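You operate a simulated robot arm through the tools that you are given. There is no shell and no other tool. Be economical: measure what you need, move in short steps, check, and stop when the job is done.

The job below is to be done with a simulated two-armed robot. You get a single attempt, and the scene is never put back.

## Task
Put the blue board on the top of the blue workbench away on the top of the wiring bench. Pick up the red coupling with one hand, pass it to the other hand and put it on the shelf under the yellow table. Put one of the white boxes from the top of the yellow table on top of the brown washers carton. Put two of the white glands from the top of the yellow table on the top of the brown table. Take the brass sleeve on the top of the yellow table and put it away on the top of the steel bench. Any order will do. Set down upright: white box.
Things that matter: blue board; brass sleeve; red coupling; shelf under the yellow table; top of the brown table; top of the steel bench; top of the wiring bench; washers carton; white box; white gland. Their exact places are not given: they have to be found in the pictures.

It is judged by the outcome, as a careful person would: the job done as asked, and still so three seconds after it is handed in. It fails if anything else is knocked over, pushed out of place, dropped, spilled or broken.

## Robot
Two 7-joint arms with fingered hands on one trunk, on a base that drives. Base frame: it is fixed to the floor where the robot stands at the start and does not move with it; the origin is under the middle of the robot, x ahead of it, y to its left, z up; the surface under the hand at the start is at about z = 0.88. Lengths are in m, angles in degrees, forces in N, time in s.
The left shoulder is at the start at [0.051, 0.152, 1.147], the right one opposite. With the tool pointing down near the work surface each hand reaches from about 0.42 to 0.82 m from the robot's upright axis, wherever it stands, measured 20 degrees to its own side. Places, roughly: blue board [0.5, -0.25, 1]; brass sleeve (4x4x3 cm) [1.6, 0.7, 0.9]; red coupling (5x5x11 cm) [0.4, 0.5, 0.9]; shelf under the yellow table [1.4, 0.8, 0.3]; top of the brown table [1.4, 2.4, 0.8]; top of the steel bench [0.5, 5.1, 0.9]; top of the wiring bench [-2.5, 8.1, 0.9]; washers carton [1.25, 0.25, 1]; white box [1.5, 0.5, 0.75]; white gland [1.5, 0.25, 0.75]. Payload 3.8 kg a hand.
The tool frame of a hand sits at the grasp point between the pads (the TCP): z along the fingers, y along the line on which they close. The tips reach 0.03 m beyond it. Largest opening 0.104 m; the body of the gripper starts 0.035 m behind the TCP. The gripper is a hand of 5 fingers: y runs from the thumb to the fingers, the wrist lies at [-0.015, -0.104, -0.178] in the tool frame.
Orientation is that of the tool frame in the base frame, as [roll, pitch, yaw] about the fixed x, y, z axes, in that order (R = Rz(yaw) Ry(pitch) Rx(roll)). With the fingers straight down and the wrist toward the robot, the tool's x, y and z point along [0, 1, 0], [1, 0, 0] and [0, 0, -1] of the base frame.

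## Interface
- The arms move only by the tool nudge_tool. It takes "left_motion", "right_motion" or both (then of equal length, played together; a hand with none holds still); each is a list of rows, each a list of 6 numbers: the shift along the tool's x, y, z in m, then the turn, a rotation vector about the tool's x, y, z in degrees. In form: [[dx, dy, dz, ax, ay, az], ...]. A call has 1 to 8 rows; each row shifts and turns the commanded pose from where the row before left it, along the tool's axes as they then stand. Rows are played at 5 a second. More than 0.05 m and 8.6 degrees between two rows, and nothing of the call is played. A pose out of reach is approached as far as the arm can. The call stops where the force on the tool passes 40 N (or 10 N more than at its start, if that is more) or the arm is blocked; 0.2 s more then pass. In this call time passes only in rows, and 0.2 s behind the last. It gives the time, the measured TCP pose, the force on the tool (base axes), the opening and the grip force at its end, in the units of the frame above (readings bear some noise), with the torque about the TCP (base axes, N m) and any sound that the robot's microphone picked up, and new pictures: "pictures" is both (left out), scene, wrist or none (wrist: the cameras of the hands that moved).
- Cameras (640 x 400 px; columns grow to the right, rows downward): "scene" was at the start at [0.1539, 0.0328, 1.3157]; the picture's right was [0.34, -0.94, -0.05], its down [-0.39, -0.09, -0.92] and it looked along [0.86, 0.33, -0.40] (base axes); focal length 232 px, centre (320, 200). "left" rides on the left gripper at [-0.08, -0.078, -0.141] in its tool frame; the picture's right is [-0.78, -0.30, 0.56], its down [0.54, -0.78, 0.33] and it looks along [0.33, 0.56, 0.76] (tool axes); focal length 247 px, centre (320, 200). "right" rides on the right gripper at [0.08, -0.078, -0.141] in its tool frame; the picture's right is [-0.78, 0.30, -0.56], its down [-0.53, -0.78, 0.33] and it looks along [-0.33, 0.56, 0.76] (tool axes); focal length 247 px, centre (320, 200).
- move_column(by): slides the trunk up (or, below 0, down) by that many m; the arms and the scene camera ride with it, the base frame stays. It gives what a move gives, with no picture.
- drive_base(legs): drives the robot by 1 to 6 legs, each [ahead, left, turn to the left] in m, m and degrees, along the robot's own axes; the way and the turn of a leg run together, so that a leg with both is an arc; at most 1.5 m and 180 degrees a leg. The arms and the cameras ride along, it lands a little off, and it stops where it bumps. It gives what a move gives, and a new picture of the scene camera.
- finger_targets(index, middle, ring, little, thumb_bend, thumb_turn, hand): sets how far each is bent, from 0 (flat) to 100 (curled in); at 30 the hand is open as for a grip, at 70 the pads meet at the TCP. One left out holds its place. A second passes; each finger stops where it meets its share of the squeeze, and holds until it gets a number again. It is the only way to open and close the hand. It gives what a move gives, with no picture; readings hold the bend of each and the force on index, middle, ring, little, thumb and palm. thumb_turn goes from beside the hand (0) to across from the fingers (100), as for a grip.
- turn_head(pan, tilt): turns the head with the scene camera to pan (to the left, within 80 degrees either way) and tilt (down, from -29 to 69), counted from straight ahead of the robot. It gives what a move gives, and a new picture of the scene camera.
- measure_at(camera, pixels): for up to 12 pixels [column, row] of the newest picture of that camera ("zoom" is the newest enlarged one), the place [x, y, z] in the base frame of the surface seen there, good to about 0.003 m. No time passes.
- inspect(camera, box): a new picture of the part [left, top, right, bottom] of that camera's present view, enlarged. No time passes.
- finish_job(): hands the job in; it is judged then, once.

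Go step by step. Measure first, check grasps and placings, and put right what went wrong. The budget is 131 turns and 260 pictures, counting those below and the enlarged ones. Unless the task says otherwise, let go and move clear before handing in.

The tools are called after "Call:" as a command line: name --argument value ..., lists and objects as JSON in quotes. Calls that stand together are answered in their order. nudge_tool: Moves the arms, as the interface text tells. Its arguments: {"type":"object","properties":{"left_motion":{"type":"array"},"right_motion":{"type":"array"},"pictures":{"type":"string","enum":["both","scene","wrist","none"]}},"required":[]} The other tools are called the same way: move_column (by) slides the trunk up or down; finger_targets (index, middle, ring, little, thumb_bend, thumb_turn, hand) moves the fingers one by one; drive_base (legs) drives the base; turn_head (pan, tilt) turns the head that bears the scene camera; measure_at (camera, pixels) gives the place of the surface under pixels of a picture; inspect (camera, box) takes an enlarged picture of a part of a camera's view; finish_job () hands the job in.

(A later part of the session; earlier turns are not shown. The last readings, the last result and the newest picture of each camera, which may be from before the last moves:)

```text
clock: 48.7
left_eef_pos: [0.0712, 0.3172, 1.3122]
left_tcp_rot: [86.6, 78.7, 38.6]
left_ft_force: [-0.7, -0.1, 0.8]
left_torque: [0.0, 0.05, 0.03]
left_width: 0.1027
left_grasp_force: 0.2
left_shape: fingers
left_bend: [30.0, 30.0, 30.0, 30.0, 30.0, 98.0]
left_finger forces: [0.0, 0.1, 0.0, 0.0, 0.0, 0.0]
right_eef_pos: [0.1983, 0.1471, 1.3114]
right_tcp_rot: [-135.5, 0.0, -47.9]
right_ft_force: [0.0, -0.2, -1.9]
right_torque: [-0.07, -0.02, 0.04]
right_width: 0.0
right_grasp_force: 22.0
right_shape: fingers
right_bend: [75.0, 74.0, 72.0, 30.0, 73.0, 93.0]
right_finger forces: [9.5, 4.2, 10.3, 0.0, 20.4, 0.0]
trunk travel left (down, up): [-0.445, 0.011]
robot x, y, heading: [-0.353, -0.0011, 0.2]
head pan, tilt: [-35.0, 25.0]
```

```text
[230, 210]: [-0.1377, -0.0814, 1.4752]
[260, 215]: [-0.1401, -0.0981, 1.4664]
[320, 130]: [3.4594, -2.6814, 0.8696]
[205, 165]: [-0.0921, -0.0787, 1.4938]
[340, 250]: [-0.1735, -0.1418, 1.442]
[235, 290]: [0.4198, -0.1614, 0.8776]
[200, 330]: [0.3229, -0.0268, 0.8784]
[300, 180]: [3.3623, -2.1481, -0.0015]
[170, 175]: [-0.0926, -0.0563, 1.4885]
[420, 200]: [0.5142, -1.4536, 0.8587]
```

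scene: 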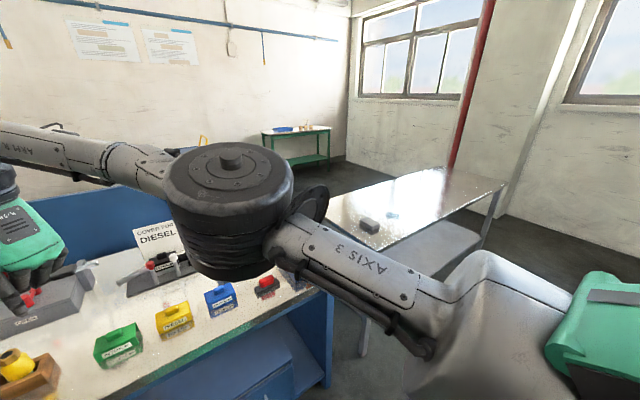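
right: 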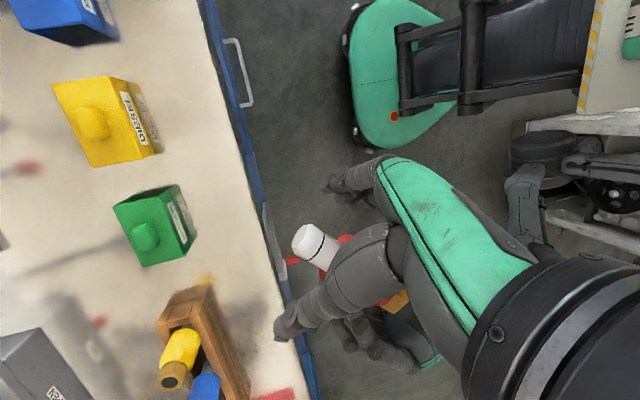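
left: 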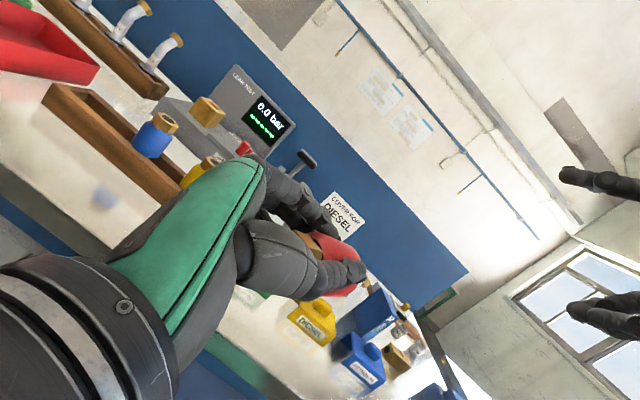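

The right arm hides the gap. I first bring it to its own side and then turn it to the handshake pose (nut down), which I need for the shelf anyway.

Call:
nudge_tool --right_motion '[[0.0223, 0.0277, -0.0277, 0, 0, 0], [0.0223, 0.0277, -0.0277, 0, 0, 0], [0.0223, 0.0277, -0.0277, 0, 0, 0], [0.0223, 0.0277, -0.0277, 0, 0, 0], [0.0223, 0.0277, -0.0277, 0, 0, 0], [0.0223, 0.0277, -0.0277, 0, 0, 0], [0.0223, 0.0277, -0.0277, 0, 0, 0]]' --pictures "none"

Call:
nudge_tool --right_motion '[[0, 0, 0, 0.2, 5.65, -5.95], [0, 0, 0, 0.2, 5.65, -5.95], [0, 0, 0, 0.2, 5.65, -5.95], [0, 0, 0, 0.2, 5.65, -5.95], [0, 0, 0, 0.2, 5.65, -5.95], [0, 0, 0, 0.2, 5.65, -5.95], [0, 0, 0, 0.2, 5.65, -5.95], [0, 0, 0, 0.2, 5.65, -5.95]]' --pictures "both"

```text
clock: 50.3
left_eef_pos: [0.0706, 0.3161, 1.3148]
left_tcp_rot: [86.9, 78.6, 38.9]
left_ft_force: [-0.4, -0.2, 0.5]
left_torque: [-0.02, -0.03, 0.01]
left_width: 0.1029
left_grasp_force: 0.0
left_shape: fingers
left_bend: [30.0, 30.0, 30.0, 30.0, 30.0, 98.0]
left_finger forces: [0.1, 0.0, 0.0, 0.0, 0.0, 0.0]
right_eef_pos: [0.0982, -0.1548, 1.3135]
right_tcp_rot: [-135.3, 0.1, -47.8]
right_ft_force: [-0.2, -0.2, -3.2]
right_torque: [-0.09, 0.01, 0.02]
right_width: 0.0
right_grasp_force: 22.5
right_shape: fingers
right_bend: [75.0, 74.0, 72.0, 30.0, 73.0, 93.0]
right_finger forces: [10.0, 4.3, 10.0, 0.0, 20.7, 0.0]
trunk travel left (down, up): [-0.445, 0.011]
robot x, y, heading: [-0.349, -0.0025, -0.2]
head pan, tilt: [-35.0, 25.0]
```

```text
clock: 52.1
left_eef_pos: [0.0718, 0.3186, 1.3142]
left_tcp_rot: [86.9, 78.7, 39.0]
left_ft_force: [-0.1, -0.7, 0.6]
left_torque: [-0.02, -0.02, 0.0]
left_width: 0.1028
left_grasp_force: 0.0
left_shape: fingers
left_bend: [30.0, 30.0, 30.0, 30.0, 30.0, 98.0]
left_finger forces: [0.0, 0.0, 0.0, 0.1, 0.1, 0.1]
right_eef_pos: [0.0984, -0.1508, 1.313]
right_tcp_rot: [-135.1, -65.7, -45.4]
right_ft_force: [-1.1, -0.1, -3.1]
right_torque: [-0.09, -0.01, 0.03]
right_width: 0.0
right_grasp_force: 22.7
right_shape: fingers
right_bend: [75.0, 74.0, 72.0, 30.0, 73.0, 93.0]
right_finger forces: [10.2, 3.8, 9.6, 0.0, 20.8, 0.0]
trunk travel left (down, up): [-0.445, 0.011]
robot x, y, heading: [-0.3515, -0.0019, -0.2]
head pan, tilt: [-35.0, 25.0]
```

scene: 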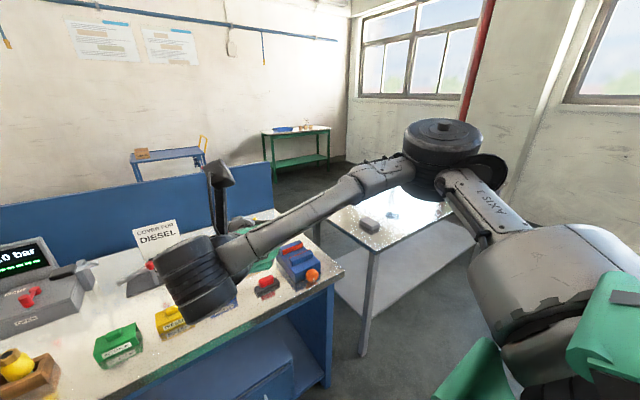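
right: 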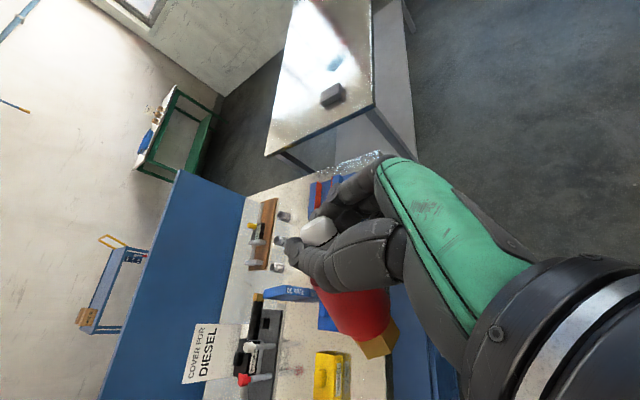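

Now I can see the gap. I measure the bench corner, the right table's legs and edges, and the screen end.

Call:
measure_at --camera "scene" --pixels '[[343, 270], [274, 175], [278, 205], [372, 250], [360, 350], [320, 240], [300, 215], [320, 385], [330, 195], [440, 200], [430, 290], [200, 165]]'

Call:
measure_at --camera "right" --pixels '[[268, 152], [375, 108], [245, 195], [300, 165], [170, 172], [375, 15], [295, 5], [335, 160], [230, 130]]'

```text
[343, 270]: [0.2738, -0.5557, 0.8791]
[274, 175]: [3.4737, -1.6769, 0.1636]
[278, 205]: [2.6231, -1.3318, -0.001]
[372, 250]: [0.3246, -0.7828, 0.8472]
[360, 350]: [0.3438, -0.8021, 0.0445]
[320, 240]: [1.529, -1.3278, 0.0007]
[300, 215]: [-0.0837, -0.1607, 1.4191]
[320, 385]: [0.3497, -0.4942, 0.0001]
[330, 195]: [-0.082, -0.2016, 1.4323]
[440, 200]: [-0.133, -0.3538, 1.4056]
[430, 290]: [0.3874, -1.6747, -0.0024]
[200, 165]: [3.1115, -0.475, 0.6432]
```

```text
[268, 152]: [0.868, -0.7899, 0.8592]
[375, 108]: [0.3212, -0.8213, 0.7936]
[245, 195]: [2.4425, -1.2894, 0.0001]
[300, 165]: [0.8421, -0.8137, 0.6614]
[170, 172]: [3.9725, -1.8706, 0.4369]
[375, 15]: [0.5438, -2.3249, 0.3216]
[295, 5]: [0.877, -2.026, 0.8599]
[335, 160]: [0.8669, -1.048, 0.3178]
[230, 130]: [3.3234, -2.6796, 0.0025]
```

The right gap is only 0.22 m, too narrow. I look to the left side for a passage.

Call:
turn_head --pan 55 --tilt 20

Call:
measure_at --camera "scene" --pixels '[[30, 250], [60, 215], [110, 260], [150, 230], [200, 250], [180, 320], [260, 230], [240, 200], [130, 330], [80, 300], [300, 200], [220, 290]]'

```text
clock: 53.8
left_eef_pos: [0.0719, 0.3188, 1.3132]
left_tcp_rot: [86.8, 78.6, 38.9]
left_ft_force: [0.1, 0.5, -0.2]
left_torque: [0.03, 0.03, -0.03]
left_width: 0.1028
left_grasp_force: 0.1
left_shape: fingers
left_bend: [30.0, 30.0, 30.0, 30.0, 30.0, 98.0]
left_finger forces: [0.0, 0.0, 0.1, 0.0, 0.0, 0.0]
right_eef_pos: [0.0991, -0.1536, 1.3143]
right_tcp_rot: [-135.2, -65.4, -45.4]
right_ft_force: [0.4, -0.6, -3.0]
right_torque: [-0.09, 0.01, 0.01]
right_width: 0.0
right_grasp_force: 21.7
right_shape: fingers
right_bend: [75.0, 74.0, 72.0, 30.0, 73.0, 93.0]
right_finger forces: [10.2, 3.9, 9.6, 0.0, 20.8, 0.1]
trunk travel left (down, up): [-0.445, 0.011]
robot x, y, heading: [-0.3529, 0.0025, -0.2]
head pan, tilt: [55.0, 20.0]
```

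scene: 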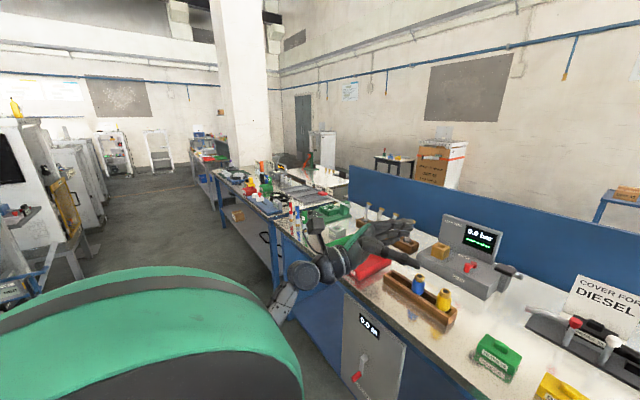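

```text
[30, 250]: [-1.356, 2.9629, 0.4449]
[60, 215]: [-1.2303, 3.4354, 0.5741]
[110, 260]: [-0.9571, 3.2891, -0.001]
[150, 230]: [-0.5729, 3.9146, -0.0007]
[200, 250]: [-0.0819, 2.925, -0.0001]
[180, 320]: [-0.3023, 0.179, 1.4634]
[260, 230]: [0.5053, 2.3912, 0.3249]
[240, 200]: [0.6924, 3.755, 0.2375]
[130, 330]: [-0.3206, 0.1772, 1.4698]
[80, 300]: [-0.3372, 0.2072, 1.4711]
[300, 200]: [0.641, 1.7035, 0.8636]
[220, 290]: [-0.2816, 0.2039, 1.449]
```

There may be a passage after the second bench (around y 3). I turn left 90° and drive along the aisle to look.

Call:
drive_base --legs '[[0, 0, 90], [1.3, 0, 0]]'

Call:
turn_head --pan -35 --tilt 20

```text
clock: 64.1
left_eef_pos: [-0.6793, 1.7106, 1.3126]
left_tcp_rot: [87.2, 78.6, 129.7]
left_ft_force: [0.5, 0.1, 0.1]
left_torque: [0.01, 0.03, 0.0]
left_width: 0.1026
left_grasp_force: 0.1
left_shape: fingers
left_bend: [30.0, 30.0, 30.0, 30.0, 30.0, 98.0]
left_finger forces: [0.0, 0.1, 0.0, 0.1, 0.0, 0.1]
right_eef_pos: [-0.2111, 1.7427, 1.3135]
right_tcp_rot: [-135.0, -65.5, 45.0]
right_ft_force: [1.1, 0.2, -3.3]
right_torque: [-0.02, -0.08, -0.02]
right_width: 0.0
right_grasp_force: 22.2
right_shape: fingers
right_bend: [75.0, 74.0, 72.0, 30.0, 73.0, 93.0]
right_finger forces: [10.3, 3.8, 9.7, 0.0, 20.8, 0.0]
trunk travel left (down, up): [-0.445, 0.011]
robot x, y, heading: [-0.3571, 1.29, 90.2]
head pan, tilt: [55.0, 20.0]
```

scene: 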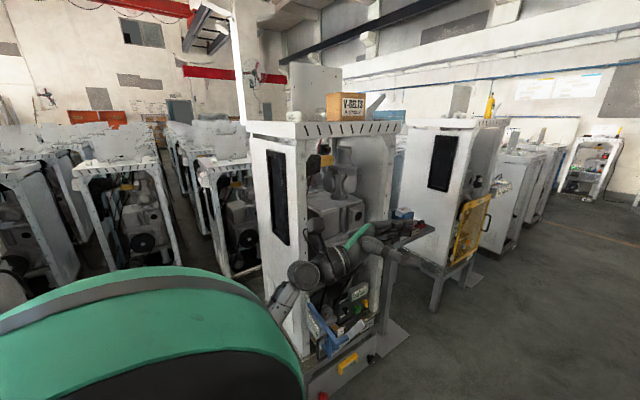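

```text
clock: 65.8
left_eef_pos: [-0.6813, 1.7106, 1.3136]
left_tcp_rot: [87.2, 78.7, 129.8]
left_ft_force: [-0.3, 0.9, -0.7]
left_torque: [0.05, 0.0, 0.02]
left_width: 0.1028
left_grasp_force: 0.3
left_shape: fingers
left_bend: [30.0, 30.0, 30.0, 30.0, 30.0, 98.0]
left_finger forces: [0.0, 0.2, 0.0, 0.1, 0.0, 0.0]
right_eef_pos: [-0.2103, 1.7433, 1.3128]
right_tcp_rot: [-135.3, -65.6, 45.3]
right_ft_force: [-0.6, 0.2, -3.0]
right_torque: [0.0, -0.1, 0.01]
right_width: 0.0
right_grasp_force: 21.7
right_shape: fingers
right_bend: [75.0, 74.0, 72.0, 30.0, 73.0, 93.0]
right_finger forces: [10.3, 3.8, 9.7, 0.0, 20.7, 0.0]
trunk travel left (down, up): [-0.445, 0.011]
robot x, y, heading: [-0.3547, 1.2904, 90.7]
head pan, tilt: [-35.0, 20.0]
```

scene: 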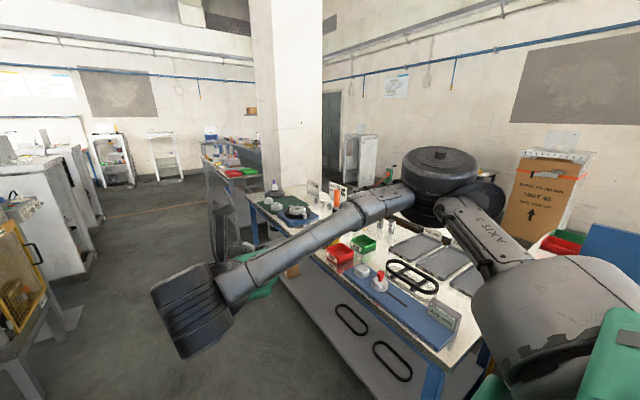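

The second bench continues to about the pillar. I measure its end and the gap before the pillar and the next bench.

Call:
measure_at --camera "scene" --pixels '[[250, 205], [265, 185], [262, 240], [240, 185], [205, 160], [230, 215], [310, 190], [445, 365], [240, 230], [345, 180], [600, 230]]'

Call:
turn_head --pan -80 --tilt 25

```text
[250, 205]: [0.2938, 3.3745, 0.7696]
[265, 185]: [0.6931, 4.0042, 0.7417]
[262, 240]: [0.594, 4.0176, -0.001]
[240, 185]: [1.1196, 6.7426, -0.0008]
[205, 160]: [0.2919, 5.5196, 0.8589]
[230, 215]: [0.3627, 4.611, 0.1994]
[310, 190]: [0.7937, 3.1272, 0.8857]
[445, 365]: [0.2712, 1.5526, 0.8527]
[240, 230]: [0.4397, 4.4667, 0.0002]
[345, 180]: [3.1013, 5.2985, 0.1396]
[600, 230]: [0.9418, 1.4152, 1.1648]
```

```text
clock: 66.9
left_eef_pos: [-0.6816, 1.7113, 1.3141]
left_tcp_rot: [87.0, 78.6, 129.5]
left_ft_force: [-0.2, 0.2, 0.8]
left_torque: [0.06, -0.03, -0.05]
left_width: 0.1026
left_grasp_force: 0.2
left_shape: fingers
left_bend: [30.0, 30.0, 30.0, 30.0, 30.0, 98.0]
left_finger forces: [0.0, 0.0, 0.0, 0.1, 0.0, 0.0]
right_eef_pos: [-0.211, 1.7434, 1.3137]
right_tcp_rot: [-135.1, -65.5, 45.1]
right_ft_force: [-0.1, -0.1, -3.4]
right_torque: [0.02, -0.07, -0.01]
right_width: 0.0002
right_grasp_force: 22.2
right_shape: fingers
right_bend: [75.0, 74.0, 72.0, 30.0, 73.0, 93.0]
right_finger forces: [10.3, 3.8, 9.7, 0.0, 20.7, 0.0]
trunk travel left (down, up): [-0.445, 0.011]
robot x, y, heading: [-0.3574, 1.2953, 90.3]
head pan, tilt: [-80.0, 25.0]
```

scene: 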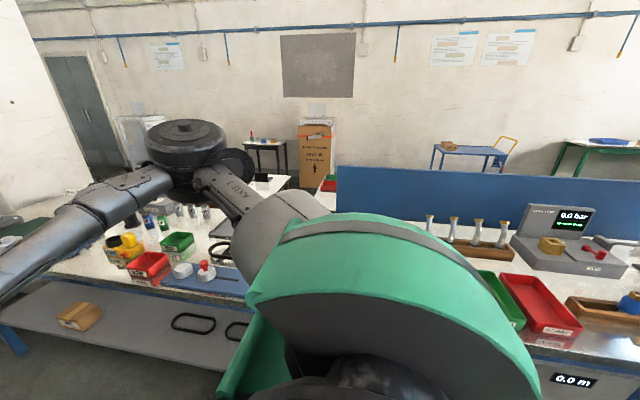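

The second bench ends at y≈3.4 and the pillar begins at y≈4.0, a gap of about 0.6 m. I check my own base size by looking down, and the exact gap.

Call:
turn_head --pan 0 --tilt 69

Call:
measure_at --camera "scene" --pixels '[[320, 255], [320, 265], [250, 270], [390, 270], [200, 310], [440, 310], [150, 380], [500, 380], [320, 240]]'

```text
clock: 68.4
left_eef_pos: [-0.6808, 1.712, 1.3123]
left_tcp_rot: [87.0, 78.7, 129.5]
left_ft_force: [-0.6, 0.0, -0.3]
left_torque: [-0.01, -0.02, 0.01]
left_width: 0.1029
left_grasp_force: 0.0
left_shape: fingers
left_bend: [30.0, 30.0, 30.0, 30.0, 30.0, 98.0]
left_finger forces: [0.0, 0.0, 0.0, 0.0, 0.0, 0.0]
right_eef_pos: [-0.211, 1.7426, 1.3137]
right_tcp_rot: [-135.1, -65.5, 45.1]
right_ft_force: [-0.4, 1.0, -3.1]
right_torque: [-0.01, -0.11, 0.03]
right_width: 0.0
right_grasp_force: 22.4
right_shape: fingers
right_bend: [75.0, 74.0, 72.0, 30.0, 73.0, 93.0]
right_finger forces: [10.3, 3.7, 9.7, 0.0, 20.7, 0.0]
trunk travel left (down, up): [-0.445, 0.011]
robot x, y, heading: [-0.3619, 1.291, 90.7]
head pan, tilt: [0.0, 68.8]
```

scene: 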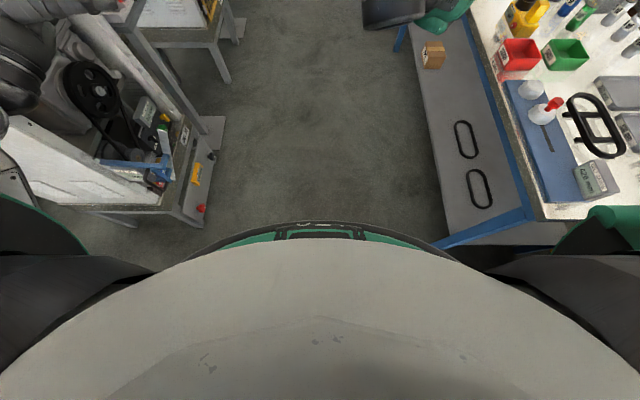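

```text
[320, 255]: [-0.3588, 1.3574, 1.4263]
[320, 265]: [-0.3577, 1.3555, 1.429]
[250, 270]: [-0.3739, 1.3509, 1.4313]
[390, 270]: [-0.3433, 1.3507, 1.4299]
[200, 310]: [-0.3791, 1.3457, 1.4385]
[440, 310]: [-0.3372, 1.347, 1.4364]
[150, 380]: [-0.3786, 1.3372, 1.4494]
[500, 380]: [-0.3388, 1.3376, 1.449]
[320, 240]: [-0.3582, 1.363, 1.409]
```

Call:
measure_at --camera "scene" --pixels '[[320, 222], [270, 225], [200, 250], [225, 237], [420, 238], [440, 248], [205, 215], [215, 120], [430, 130], [445, 240]]'

```text
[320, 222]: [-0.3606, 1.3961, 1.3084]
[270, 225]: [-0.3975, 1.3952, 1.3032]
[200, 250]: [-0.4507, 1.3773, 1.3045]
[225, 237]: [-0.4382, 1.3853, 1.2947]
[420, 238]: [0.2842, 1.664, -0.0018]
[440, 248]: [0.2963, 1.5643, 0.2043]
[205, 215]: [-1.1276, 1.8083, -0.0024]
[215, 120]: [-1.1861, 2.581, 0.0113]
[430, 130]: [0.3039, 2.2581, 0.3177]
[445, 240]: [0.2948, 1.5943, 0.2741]
```

I drive closer to the gap and look at it directly.

Call:
drive_base --legs '[[1.3, 0, 0]]'

Call:
turn_head --pan -50 --tilt 30

```text
clock: 75.0
left_eef_pos: [-0.6957, 3.0202, 1.3141]
left_tcp_rot: [87.2, 78.6, 130.0]
left_ft_force: [-0.3, -0.5, 0.1]
left_torque: [-0.03, -0.02, 0.0]
left_width: 0.1028
left_grasp_force: 0.0
left_shape: fingers
left_bend: [30.0, 30.0, 30.0, 30.0, 30.0, 98.0]
left_finger forces: [0.0, 0.0, 0.0, 0.1, 0.0, 0.1]
right_eef_pos: [-0.2254, 3.0537, 1.3135]
right_tcp_rot: [-134.9, -65.6, 45.1]
right_ft_force: [0.4, -0.6, -1.9]
right_torque: [0.0, -0.04, -0.02]
right_width: 0.0002
right_grasp_force: 22.3
right_shape: fingers
right_bend: [75.0, 74.0, 72.0, 30.0, 73.0, 93.0]
right_finger forces: [10.4, 3.8, 9.5, 0.0, 20.7, 0.1]
trunk travel left (down, up): [-0.445, 0.011]
robot x, y, heading: [-0.3728, 2.6052, 90.7]
head pan, tilt: [0.0, 68.8]
```

scene: 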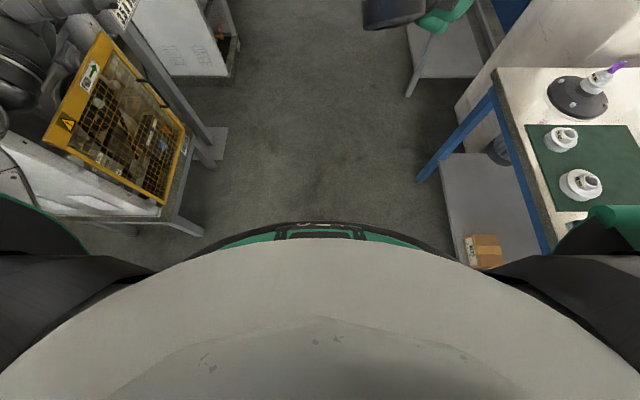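

```text
clock: 76.2
left_eef_pos: [-0.6959, 3.0209, 1.3146]
left_tcp_rot: [87.1, 78.7, 129.8]
left_ft_force: [0.6, 0.6, -0.9]
left_torque: [0.04, -0.01, -0.05]
left_width: 0.1027
left_grasp_force: 0.0
left_shape: fingers
left_bend: [30.0, 30.0, 30.0, 30.0, 30.0, 98.0]
left_finger forces: [0.0, 0.0, 0.0, 0.0, 0.0, 0.1]
right_eef_pos: [-0.226, 3.0538, 1.313]
right_tcp_rot: [-135.1, -65.5, 45.3]
right_ft_force: [0.8, 0.7, -2.9]
right_torque: [0.01, -0.08, -0.01]
right_width: 0.0
right_grasp_force: 21.9
right_shape: fingers
right_bend: [75.0, 74.0, 72.0, 30.0, 73.0, 93.0]
right_finger forces: [10.3, 3.8, 9.5, 0.1, 20.7, 0.0]
trunk travel left (down, up): [-0.445, 0.011]
robot x, y, heading: [-0.3722, 2.6023, 91.0]
head pan, tilt: [-50.0, 30.0]
```

scene: 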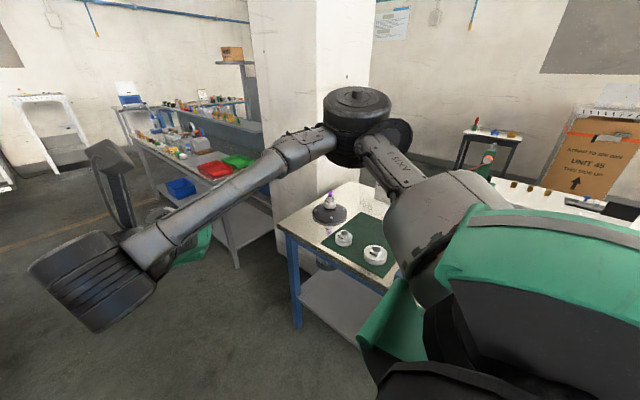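

The second bench abuts the pillar and the steel bench follows, so the way to the rear is past the steel bench. I drive on along the aisle and look.

Call:
drive_base --legs '[[1.4, 0.05, 0], [1.2, 0, 0]]'

Call:
turn_head --pan -25 --tilt 15

```text
clock: 88.8
left_eef_pos: [-0.7746, 5.6086, 1.3136]
left_tcp_rot: [87.0, 78.6, 129.8]
left_ft_force: [0.4, 0.9, -0.4]
left_torque: [0.01, 0.02, 0.0]
left_width: 0.1026
left_grasp_force: 0.1
left_shape: fingers
left_bend: [30.0, 30.0, 30.0, 30.0, 30.0, 98.0]
left_finger forces: [0.0, 0.0, 0.0, 0.0, 0.0, 0.0]
right_eef_pos: [-0.3043, 5.6434, 1.3137]
right_tcp_rot: [-135.1, -65.6, 45.3]
right_ft_force: [0.1, 0.5, -3.3]
right_torque: [0.02, -0.09, 0.02]
right_width: 0.0
right_grasp_force: 22.4
right_shape: fingers
right_bend: [75.0, 74.0, 72.0, 30.0, 73.0, 93.0]
right_finger forces: [10.3, 3.8, 9.5, 0.0, 20.6, 0.0]
trunk travel left (down, up): [-0.445, 0.011]
robot x, y, heading: [-0.4498, 5.1924, 91.2]
head pan, tilt: [-50.0, 30.0]
```

scene: 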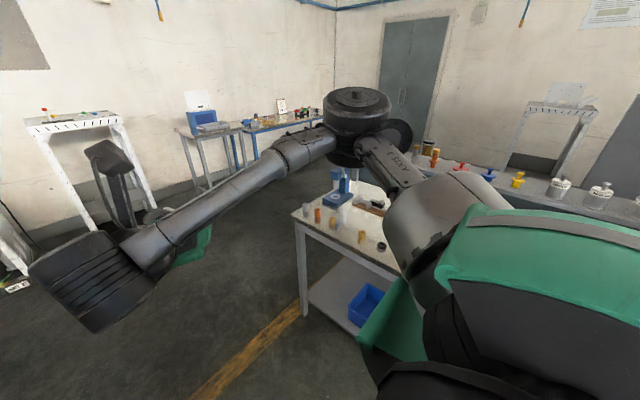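

```text
clock: 89.7
left_eef_pos: [-0.7743, 5.6099, 1.3134]
left_tcp_rot: [87.3, 78.7, 130.2]
left_ft_force: [0.1, -0.6, -0.8]
left_torque: [-0.01, 0.02, -0.01]
left_width: 0.1027
left_grasp_force: 0.0
left_shape: fingers
left_bend: [30.0, 30.0, 30.0, 30.0, 30.0, 98.0]
left_finger forces: [0.1, 0.0, 0.0, 0.1, 0.0, 0.1]
right_eef_pos: [-0.3044, 5.6448, 1.3135]
right_tcp_rot: [-135.1, -65.5, 45.3]
right_ft_force: [0.2, -0.5, -2.4]
right_torque: [-0.02, -0.1, 0.0]
right_width: 0.0
right_grasp_force: 22.3
right_shape: fingers
right_bend: [75.0, 74.0, 72.0, 30.0, 73.0, 93.0]
right_finger forces: [10.4, 3.8, 9.5, 0.1, 20.6, 0.0]
trunk travel left (down, up): [-0.445, 0.011]
robot x, y, heading: [-0.4492, 5.1877, 90.5]
head pan, tilt: [-25.0, 15.0]
```

scene: 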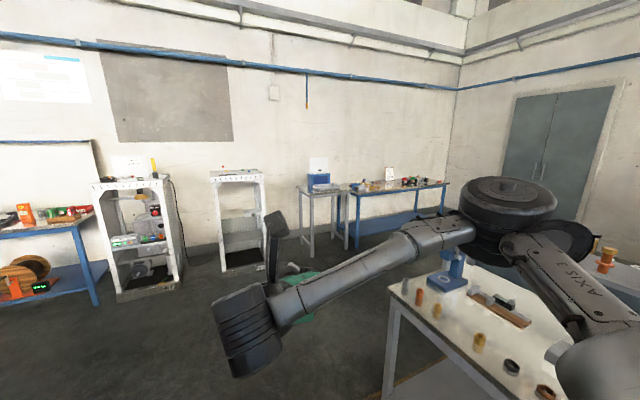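

The steel bench ends just ahead, with open floor beyond. I measure its corner and the obstacles beyond.

Call:
measure_at --camera "scene" --pixels '[[392, 300], [383, 395], [355, 250], [445, 215], [300, 258], [220, 270], [440, 245], [140, 300], [95, 300], [60, 220]]'

Call:
turn_head --pan -75 --tilt 15

```text
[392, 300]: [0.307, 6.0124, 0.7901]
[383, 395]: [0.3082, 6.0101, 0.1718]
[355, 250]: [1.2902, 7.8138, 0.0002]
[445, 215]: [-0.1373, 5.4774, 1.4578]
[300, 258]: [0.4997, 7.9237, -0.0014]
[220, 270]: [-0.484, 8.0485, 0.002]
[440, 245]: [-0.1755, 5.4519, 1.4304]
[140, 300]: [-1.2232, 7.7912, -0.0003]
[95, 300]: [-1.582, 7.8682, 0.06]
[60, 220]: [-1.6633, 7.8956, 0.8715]
```

```text
clock: 90.8
left_eef_pos: [-0.7743, 5.6095, 1.3131]
left_tcp_rot: [87.2, 78.7, 130.0]
left_ft_force: [0.4, 0.6, -0.2]
left_torque: [-0.01, 0.01, -0.01]
left_width: 0.1027
left_grasp_force: 0.1
left_shape: fingers
left_bend: [30.0, 30.0, 30.0, 30.0, 30.0, 98.0]
left_finger forces: [0.0, 0.0, 0.0, 0.0, 0.0, 0.0]
right_eef_pos: [-0.3042, 5.6434, 1.3138]
right_tcp_rot: [-135.3, -65.5, 45.5]
right_ft_force: [0.4, -0.1, -2.9]
right_torque: [0.0, -0.09, 0.04]
right_width: 0.0
right_grasp_force: 21.6
right_shape: fingers
right_bend: [75.0, 74.0, 72.0, 30.0, 73.0, 93.0]
right_finger forces: [10.3, 3.8, 9.6, 0.0, 20.5, 0.0]
trunk travel left (down, up): [-0.445, 0.011]
robot x, y, heading: [-0.4569, 5.1906, 90.9]
head pan, tilt: [-75.0, 15.0]
```

scene: 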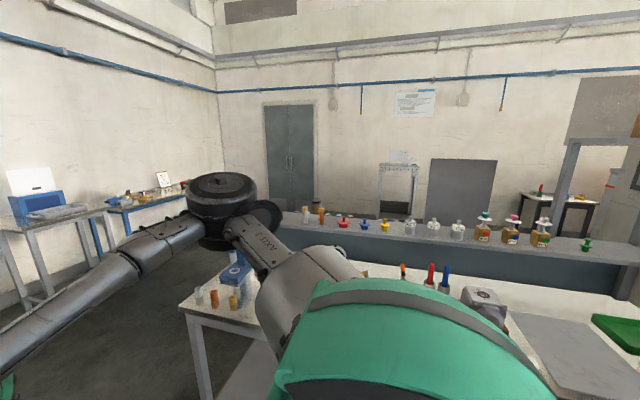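

Corridor y 6.0–7.5 is free. I drive around the steel bench into the rear area, ending facing −y at x≈2.5.

Call:
drive_base --legs '[[1.5, 0, 0], [0, 0, -90], [1.5, 0, 0], [1.45, 0, 0], [0, 0, -90], [1.0, 0, 0]]'

Call:
turn_head --pan 0 --tilt 12

```text
clock: 124.7
left_eef_pos: [2.828, 5.3217, 1.3145]
left_tcp_rot: [86.2, 78.5, -51.1]
left_ft_force: [-0.2, -1.2, 0.2]
left_torque: [0.0, 0.01, -0.06]
left_width: 0.1032
left_grasp_force: 0.1
left_shape: fingers
left_bend: [30.0, 30.0, 30.0, 30.0, 30.0, 98.0]
left_finger forces: [0.0, 0.0, 0.0, 0.1, 0.0, 0.1]
right_eef_pos: [2.3574, 5.2899, 1.3128]
right_tcp_rot: [-135.2, -65.5, -134.8]
right_ft_force: [0.0, 1.0, -2.0]
right_torque: [-0.01, 0.12, 0.0]
right_width: 0.0002
right_grasp_force: 21.5
right_shape: fingers
right_bend: [75.0, 74.0, 72.0, 30.0, 73.0, 93.0]
right_finger forces: [10.4, 3.6, 9.3, 0.0, 20.3, 0.1]
trunk travel left (down, up): [-0.445, 0.011]
robot x, y, heading: [2.504, 5.7419, -89.4]
head pan, tilt: [-75.0, 15.0]
```

scene: 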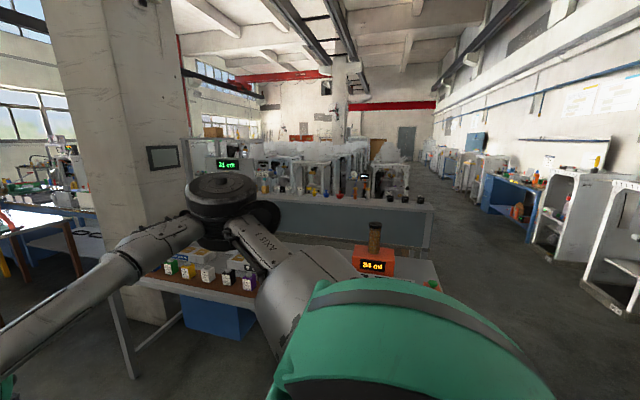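

```text
clock: 126.1
left_eef_pos: [2.8278, 5.322, 1.3135]
left_tcp_rot: [87.0, 78.7, -50.4]
left_ft_force: [0.3, -0.3, -0.8]
left_torque: [-0.01, 0.05, -0.01]
left_width: 0.1028
left_grasp_force: 0.1
left_shape: fingers
left_bend: [30.0, 30.0, 30.0, 30.0, 30.0, 98.0]
left_finger forces: [0.1, 0.0, 0.1, 0.0, 0.1, 0.0]
right_eef_pos: [2.3578, 5.2877, 1.3123]
right_tcp_rot: [-135.0, -65.4, -134.9]
right_ft_force: [0.4, -0.4, -2.3]
right_torque: [-0.01, 0.08, 0.03]
right_width: 0.0
right_grasp_force: 22.1
right_shape: fingers
right_bend: [75.0, 74.0, 72.0, 30.0, 73.0, 93.0]
right_finger forces: [10.4, 3.8, 9.2, 0.0, 20.2, 0.0]
trunk travel left (down, up): [-0.445, 0.011]
robot x, y, heading: [2.5023, 5.7383, -89.2]
head pan, tilt: [0.0, 12.0]
```

scene: 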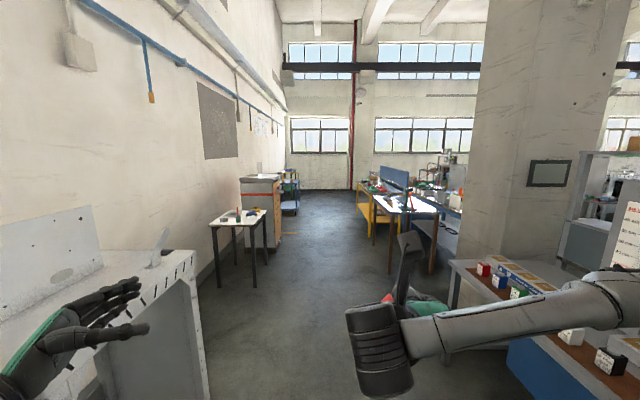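

I now see the brown table (410,205) and the yellow-framed table beyond (365,200). I measure them and drive closer.

Call:
measure_at --camera "scene" --pixels '[[372, 205], [435, 212], [400, 196], [360, 195], [390, 270], [432, 270], [265, 215], [215, 225], [375, 235], [283, 210]]'

Call:
drive_base --legs '[[1.4, 0, 0], [0.9, 0, 0]]'

```text
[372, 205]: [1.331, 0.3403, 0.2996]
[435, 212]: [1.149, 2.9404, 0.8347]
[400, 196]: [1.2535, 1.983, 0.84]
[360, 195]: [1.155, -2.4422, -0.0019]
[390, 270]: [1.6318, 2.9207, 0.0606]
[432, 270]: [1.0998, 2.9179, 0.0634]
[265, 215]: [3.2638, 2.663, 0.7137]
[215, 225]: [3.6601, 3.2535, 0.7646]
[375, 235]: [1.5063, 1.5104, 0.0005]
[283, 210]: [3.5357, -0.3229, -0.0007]
```

```text
clock: 137.4
left_eef_pos: [2.8294, 3.0254, 1.3134]
left_tcp_rot: [87.1, 78.6, -50.5]
left_ft_force: [-0.3, 0.5, -0.7]
left_torque: [0.02, 0.0, -0.03]
left_width: 0.1029
left_grasp_force: 0.2
left_shape: fingers
left_bend: [30.0, 30.0, 30.0, 30.0, 30.0, 98.0]
left_finger forces: [0.0, 0.0, 0.0, 0.1, 0.1, 0.0]
right_eef_pos: [2.3572, 2.9949, 1.3143]
right_tcp_rot: [-135.0, -65.7, -135.1]
right_ft_force: [0.7, 0.8, -2.7]
right_torque: [-0.03, 0.08, -0.02]
right_width: 0.0001
right_grasp_force: 21.5
right_shape: fingers
right_bend: [75.0, 74.0, 72.0, 30.0, 73.0, 93.0]
right_finger forces: [10.4, 3.6, 9.2, 0.1, 20.2, 0.0]
trunk travel left (down, up): [-0.445, 0.011]
robot x, y, heading: [2.5097, 3.447, -89.6]
head pan, tilt: [0.0, 12.0]
```

scene: 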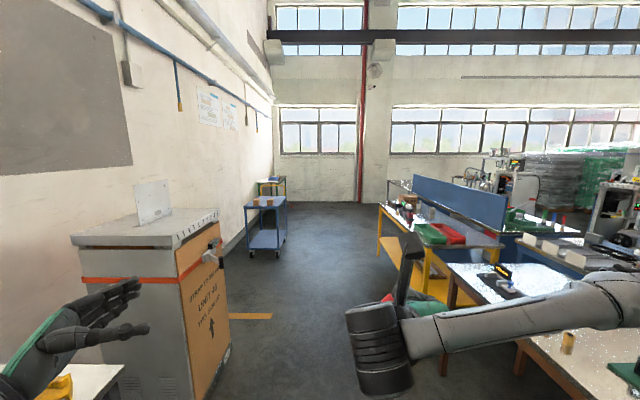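

The yellow table lies ahead on the right. I check the clearance to the carton stack on the left before passing.

Call:
measure_at --camera "scene" --pixels '[[178, 290], [180, 250], [230, 330], [85, 240], [440, 255], [378, 205], [425, 280], [385, 240], [250, 240]]'

```text
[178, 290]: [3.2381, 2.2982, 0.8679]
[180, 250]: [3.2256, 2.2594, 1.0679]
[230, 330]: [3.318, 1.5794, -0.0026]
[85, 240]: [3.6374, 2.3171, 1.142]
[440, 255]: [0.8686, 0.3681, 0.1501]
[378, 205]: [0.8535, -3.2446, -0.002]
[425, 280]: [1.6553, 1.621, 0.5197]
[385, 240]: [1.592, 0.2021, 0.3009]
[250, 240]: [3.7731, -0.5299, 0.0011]
```

Clear (carton at x ≥ 3.2). I drive to y≈0.8 and turn to face the yellow table.

Call:
drive_base --legs '[[1.4, 0, 0], [1.25, 0, 0], [0, 0, -90]]'

Call:
turn_head --pan 0 --tilt 25

```text
clock: 154.3
left_eef_pos: [2.1257, 0.4464, 1.3132]
left_tcp_rot: [87.7, 78.7, -139.4]
left_ft_force: [0.0, -0.4, -0.2]
left_torque: [0.0, 0.01, -0.01]
left_width: 0.1027
left_grasp_force: 0.1
left_shape: fingers
left_bend: [30.0, 30.0, 30.0, 30.0, 30.0, 98.0]
left_finger forces: [0.1, 0.1, 0.0, 0.0, 0.1, 0.0]
right_eef_pos: [2.09, 0.9173, 1.314]
right_tcp_rot: [-135.2, -65.5, 135.5]
right_ft_force: [0.1, 0.2, -2.7]
right_torque: [0.06, 0.0, -0.01]
right_width: 0.0001
right_grasp_force: 22.3
right_shape: fingers
right_bend: [75.0, 74.0, 72.0, 30.0, 73.0, 93.0]
right_finger forces: [10.3, 3.5, 9.1, 0.0, 19.9, 0.0]
trunk travel left (down, up): [-0.445, 0.011]
robot x, y, heading: [2.5443, 0.771, -179.0]
head pan, tilt: [0.0, 12.0]
```

scene: 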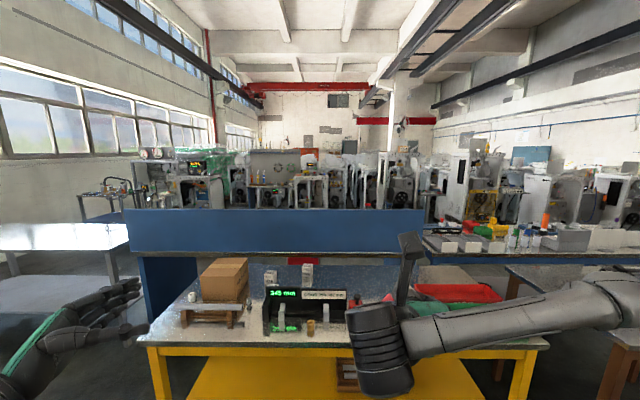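

```text
clock: 155.0
left_eef_pos: [2.1258, 0.4473, 1.3132]
left_tcp_rot: [86.9, 78.7, -140.3]
left_ft_force: [-0.4, -0.2, 0.4]
left_torque: [0.01, -0.02, 0.03]
left_width: 0.1027
left_grasp_force: 0.2
left_shape: fingers
left_bend: [30.0, 30.0, 30.0, 30.0, 30.0, 98.0]
left_finger forces: [0.0, 0.0, 0.0, 0.1, 0.1, 0.0]
right_eef_pos: [2.091, 0.9177, 1.3135]
right_tcp_rot: [-135.2, -65.5, 135.4]
right_ft_force: [-0.4, -0.3, -2.2]
right_torque: [0.06, 0.02, -0.02]
right_width: 0.0001
right_grasp_force: 21.5
right_shape: fingers
right_bend: [75.0, 74.0, 72.0, 30.0, 73.0, 93.0]
right_finger forces: [10.5, 3.6, 9.2, 0.0, 20.0, 0.1]
trunk travel left (down, up): [-0.445, 0.011]
robot x, y, heading: [2.5478, 0.7743, -179.3]
head pan, tilt: [0.0, 25.0]
```

scene: 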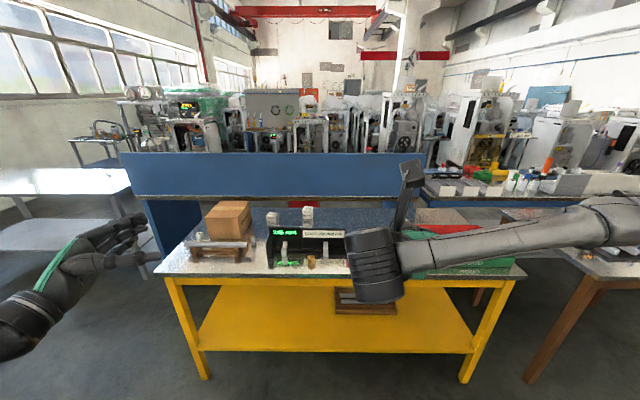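

The yellow table is right before me. I take an enlarged look at its top and shelf.

Call:
inspect --camera "scene" --box '[150, 180, 350, 305]'

Call:
inspect --camera "scene" --box '[300, 190, 540, 340]'

Call:
measure_at --camera "scene" --pixels '[[165, 275], [515, 275], [210, 330], [460, 330], [300, 320], [365, 305], [340, 300], [240, 330], [245, 210], [228, 245], [450, 330], [200, 350]]'

```text
3.20 times, centred on (250, 242) of scene
```

zoom: 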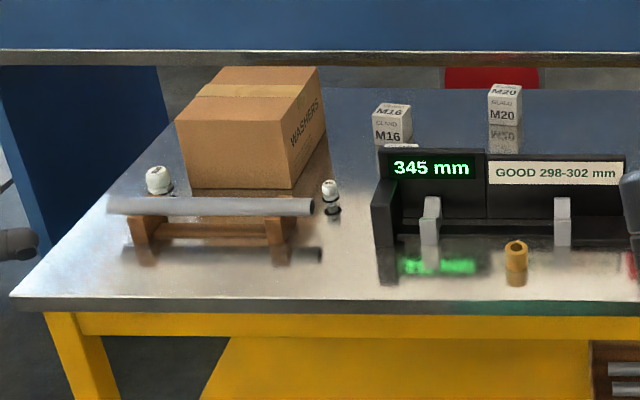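

```text
2.67 times, centred on (420, 265) of scene
```

zoom: 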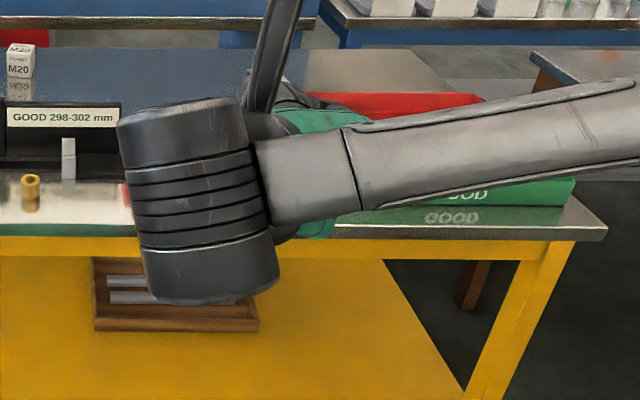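

```text
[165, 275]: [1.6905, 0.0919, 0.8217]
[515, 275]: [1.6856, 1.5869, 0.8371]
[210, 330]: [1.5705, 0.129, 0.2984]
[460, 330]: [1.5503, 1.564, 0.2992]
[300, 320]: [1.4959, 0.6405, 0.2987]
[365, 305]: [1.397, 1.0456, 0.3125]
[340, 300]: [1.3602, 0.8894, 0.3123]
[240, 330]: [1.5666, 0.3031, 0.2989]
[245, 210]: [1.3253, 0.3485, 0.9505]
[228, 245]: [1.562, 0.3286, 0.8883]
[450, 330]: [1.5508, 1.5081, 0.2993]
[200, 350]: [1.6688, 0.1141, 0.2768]
```

Table front edge is x≈1.69, shelf z=0.299; a clear spot is near (1.57, 0.7). I finish turning the right hand to handshake, then lower the trunk.

Call:
nudge_tool --right_motion '[[0, 0, 0, 0.2, 5.65, -5.95], [0, 0, 0, 0.2, 5.65, -5.95], [0, 0, 0, 0.2, 5.5, -5.8]]' --pictures "none"

Call:
move_column --by -0.43

Call:
turn_head --pan -10 --tilt 35

```text
clock: 155.8
left_eef_pos: [2.1247, 0.4457, 1.3135]
left_tcp_rot: [86.6, 78.6, -140.6]
left_ft_force: [0.0, 0.5, -0.3]
left_torque: [-0.04, -0.02, 0.0]
left_width: 0.103
left_grasp_force: 0.1
left_shape: fingers
left_bend: [30.0, 30.0, 30.0, 30.0, 30.0, 98.0]
left_finger forces: [0.0, 0.0, 0.0, 0.0, 0.0, 0.0]
right_eef_pos: [2.0916, 0.9162, 1.3128]
right_tcp_rot: [132.8, -89.3, -131.7]
right_ft_force: [0.1, -0.3, -4.0]
right_torque: [0.06, 0.01, 0.0]
right_width: 0.0
right_grasp_force: 22.4
right_shape: fingers
right_bend: [75.0, 74.0, 72.0, 30.0, 73.0, 93.0]
right_finger forces: [10.7, 3.4, 9.0, 0.0, 20.8, 0.1]
trunk travel left (down, up): [-0.445, 0.011]
robot x, y, heading: [2.5532, 0.772, -179.2]
head pan, tilt: [0.0, 25.0]
```

```text
refused: -0.43 is not a number from -0.4 to 0.4
```

```text
clock: 156.5
left_eef_pos: [2.1246, 0.4468, 1.3135]
left_tcp_rot: [86.8, 78.7, -140.4]
left_ft_force: [0.2, -0.4, -0.3]
left_torque: [0.0, 0.02, 0.01]
left_width: 0.1029
left_grasp_force: 0.0
left_shape: fingers
left_bend: [30.0, 30.0, 30.0, 30.0, 30.0, 98.0]
left_finger forces: [0.0, 0.0, 0.0, 0.1, 0.0, 0.1]
right_eef_pos: [2.0917, 0.9167, 1.3132]
right_tcp_rot: [147.0, -89.4, -146.1]
right_ft_force: [0.7, -0.2, -2.8]
right_torque: [0.07, -0.01, 0.05]
right_width: 0.0001
right_grasp_force: 22.1
right_shape: fingers
right_bend: [75.0, 74.0, 72.0, 30.0, 73.0, 93.0]
right_finger forces: [10.7, 3.2, 9.0, 0.0, 20.7, 0.0]
trunk travel left (down, up): [-0.445, 0.011]
robot x, y, heading: [2.5431, 0.7737, -179.2]
head pan, tilt: [-10.0, 35.0]
```

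scene: 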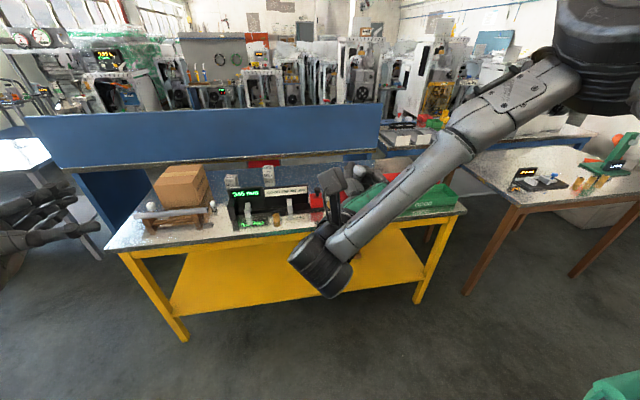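

The hand is in handshake pose. I lower the trunk by 0.4 and then lower the hand toward shelf height, in the free space before the table.

Call:
move_column --by -0.4

Call:
nudge_tool --right_motion '[[-0.045, 0, 0, 0, 0, 0], [-0.045, 0, 0, 0, 0, 0], [-0.045, 0, 0, 0, 0, 0], [-0.045, 0, 0, 0, 0, 0], [-0.045, 0, 0, 0, 0, 0], [-0.045, 0, 0, 0, 0, 0], [-0.045, 0, 0, 0, 0, 0], [-0.045, 0, 0, 0, 0, 0]]'

```text
clock: 160.4
left_eef_pos: [2.0779, 0.4469, 0.7768]
left_tcp_rot: [-175.9, 79.8, -44.0]
left_ft_force: [-0.6, -0.1, 0.7]
left_torque: [-0.03, -0.04, -0.03]
left_width: 0.1027
left_grasp_force: 0.1
left_shape: fingers
left_bend: [30.0, 30.0, 30.0, 30.0, 30.0, 98.0]
left_finger forces: [0.0, 0.0, 0.0, 0.1, 0.0, 0.0]
right_eef_pos: [2.0615, 0.9161, 0.835]
right_tcp_rot: [178.1, -80.7, -177.2]
right_ft_force: [0.2, -0.3, -3.1]
right_torque: [0.07, 0.0, 0.0]
right_width: 0.0
right_grasp_force: 21.8
right_shape: fingers
right_bend: [75.0, 74.0, 73.0, 30.0, 73.0, 93.0]
right_finger forces: [10.7, 3.6, 9.0, 0.0, 20.8, 0.1]
trunk travel left (down, up): [-0.045, 0.411]
robot x, y, heading: [2.5449, 0.7695, -179.3]
head pan, tilt: [-10.0, 35.0]
```

```text
clock: 162.2
left_eef_pos: [2.0791, 0.4455, 0.7751]
left_tcp_rot: [-175.2, 79.8, -43.3]
left_ft_force: [0.6, 0.1, -0.5]
left_torque: [0.02, 0.01, -0.02]
left_width: 0.1028
left_grasp_force: 0.0
left_shape: fingers
left_bend: [30.0, 30.0, 30.0, 30.0, 30.0, 98.0]
left_finger forces: [0.0, 0.0, 0.0, 0.1, 0.1, 0.0]
right_eef_pos: [2.1053, 0.8517, 0.6479]
right_tcp_rot: [-179.7, -80.0, -179.5]
right_ft_force: [-0.4, 0.4, -2.3]
right_torque: [0.06, 0.01, 0.02]
right_width: 0.0
right_grasp_force: 22.0
right_shape: fingers
right_bend: [75.0, 74.0, 73.0, 30.0, 73.0, 93.0]
right_finger forces: [10.7, 3.5, 8.9, 0.0, 20.6, 0.0]
right hand out of reach, approached as far as the arm can: row 3, 4, 5, 6, 7, 8
trunk travel left (down, up): [-0.045, 0.411]
robot x, y, heading: [2.5441, 0.7746, -179.1]
head pan, tilt: [-10.0, 35.0]
```

scene: 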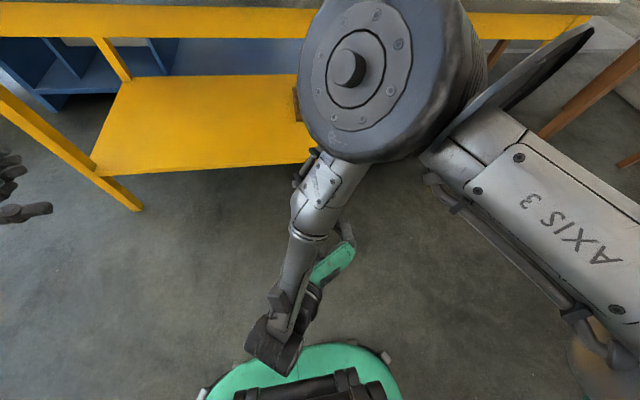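
right: 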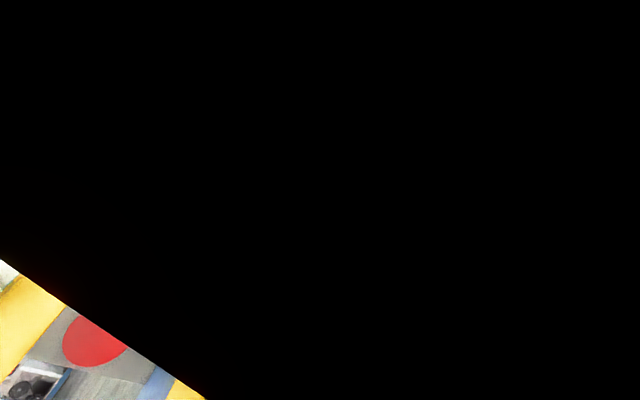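

The trunk also leans as it lowers. The hand is too close to the body here; I move it out to the right and ahead.

Call:
nudge_tool --right_motion '[[0, 0.04, 0.02, 0, 0, 0], [0, 0.04, 0.02, 0, 0, 0], [0, 0.04, 0.02, 0, 0, 0], [0, 0.04, 0.02, 0, 0, 0], [0, 0.03, 0.02, 0, 0, 0], [0, 0, 0.02, 0, 0, 0]]'

```text
clock: 163.6
left_eef_pos: [2.0795, 0.446, 0.7762]
left_tcp_rot: [-174.8, 79.8, -43.0]
left_ft_force: [-0.4, 0.3, -0.4]
left_torque: [0.01, -0.02, 0.02]
left_width: 0.1029
left_grasp_force: 0.0
left_shape: fingers
left_bend: [30.0, 30.0, 30.0, 30.0, 30.0, 98.0]
left_finger forces: [0.0, 0.1, 0.1, 0.0, 0.0, 0.0]
right_eef_pos: [1.9562, 0.979, 0.6835]
right_tcp_rot: [177.9, -80.4, -176.7]
right_ft_force: [0.3, -0.9, -3.2]
right_torque: [0.06, 0.04, -0.03]
right_width: 0.0
right_grasp_force: 21.3
right_shape: fingers
right_bend: [75.0, 74.0, 73.0, 30.0, 73.0, 93.0]
right_finger forces: [10.6, 3.3, 8.7, 0.0, 20.4, 0.1]
right hand out of reach, approached as far as the arm can: row 1, 2, 3, 4
trunk travel left (down, up): [-0.045, 0.411]
robot x, y, heading: [2.545, 0.7699, -179.0]
head pan, tilt: [-10.0, 35.0]
```

scene: 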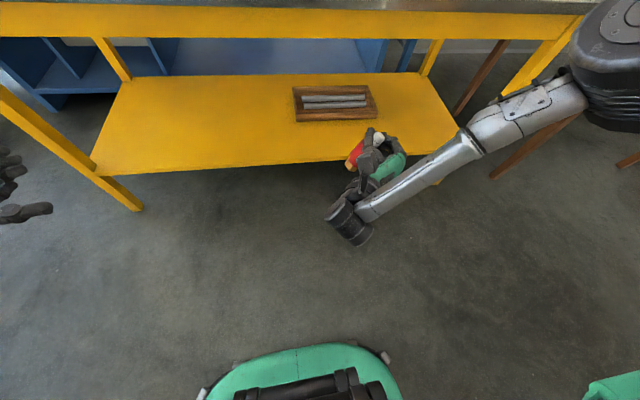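
right: 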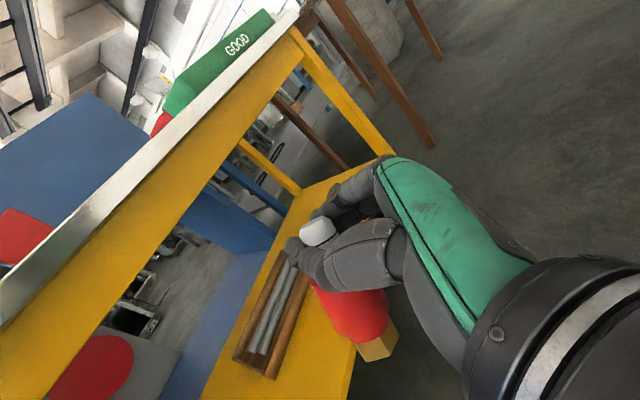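

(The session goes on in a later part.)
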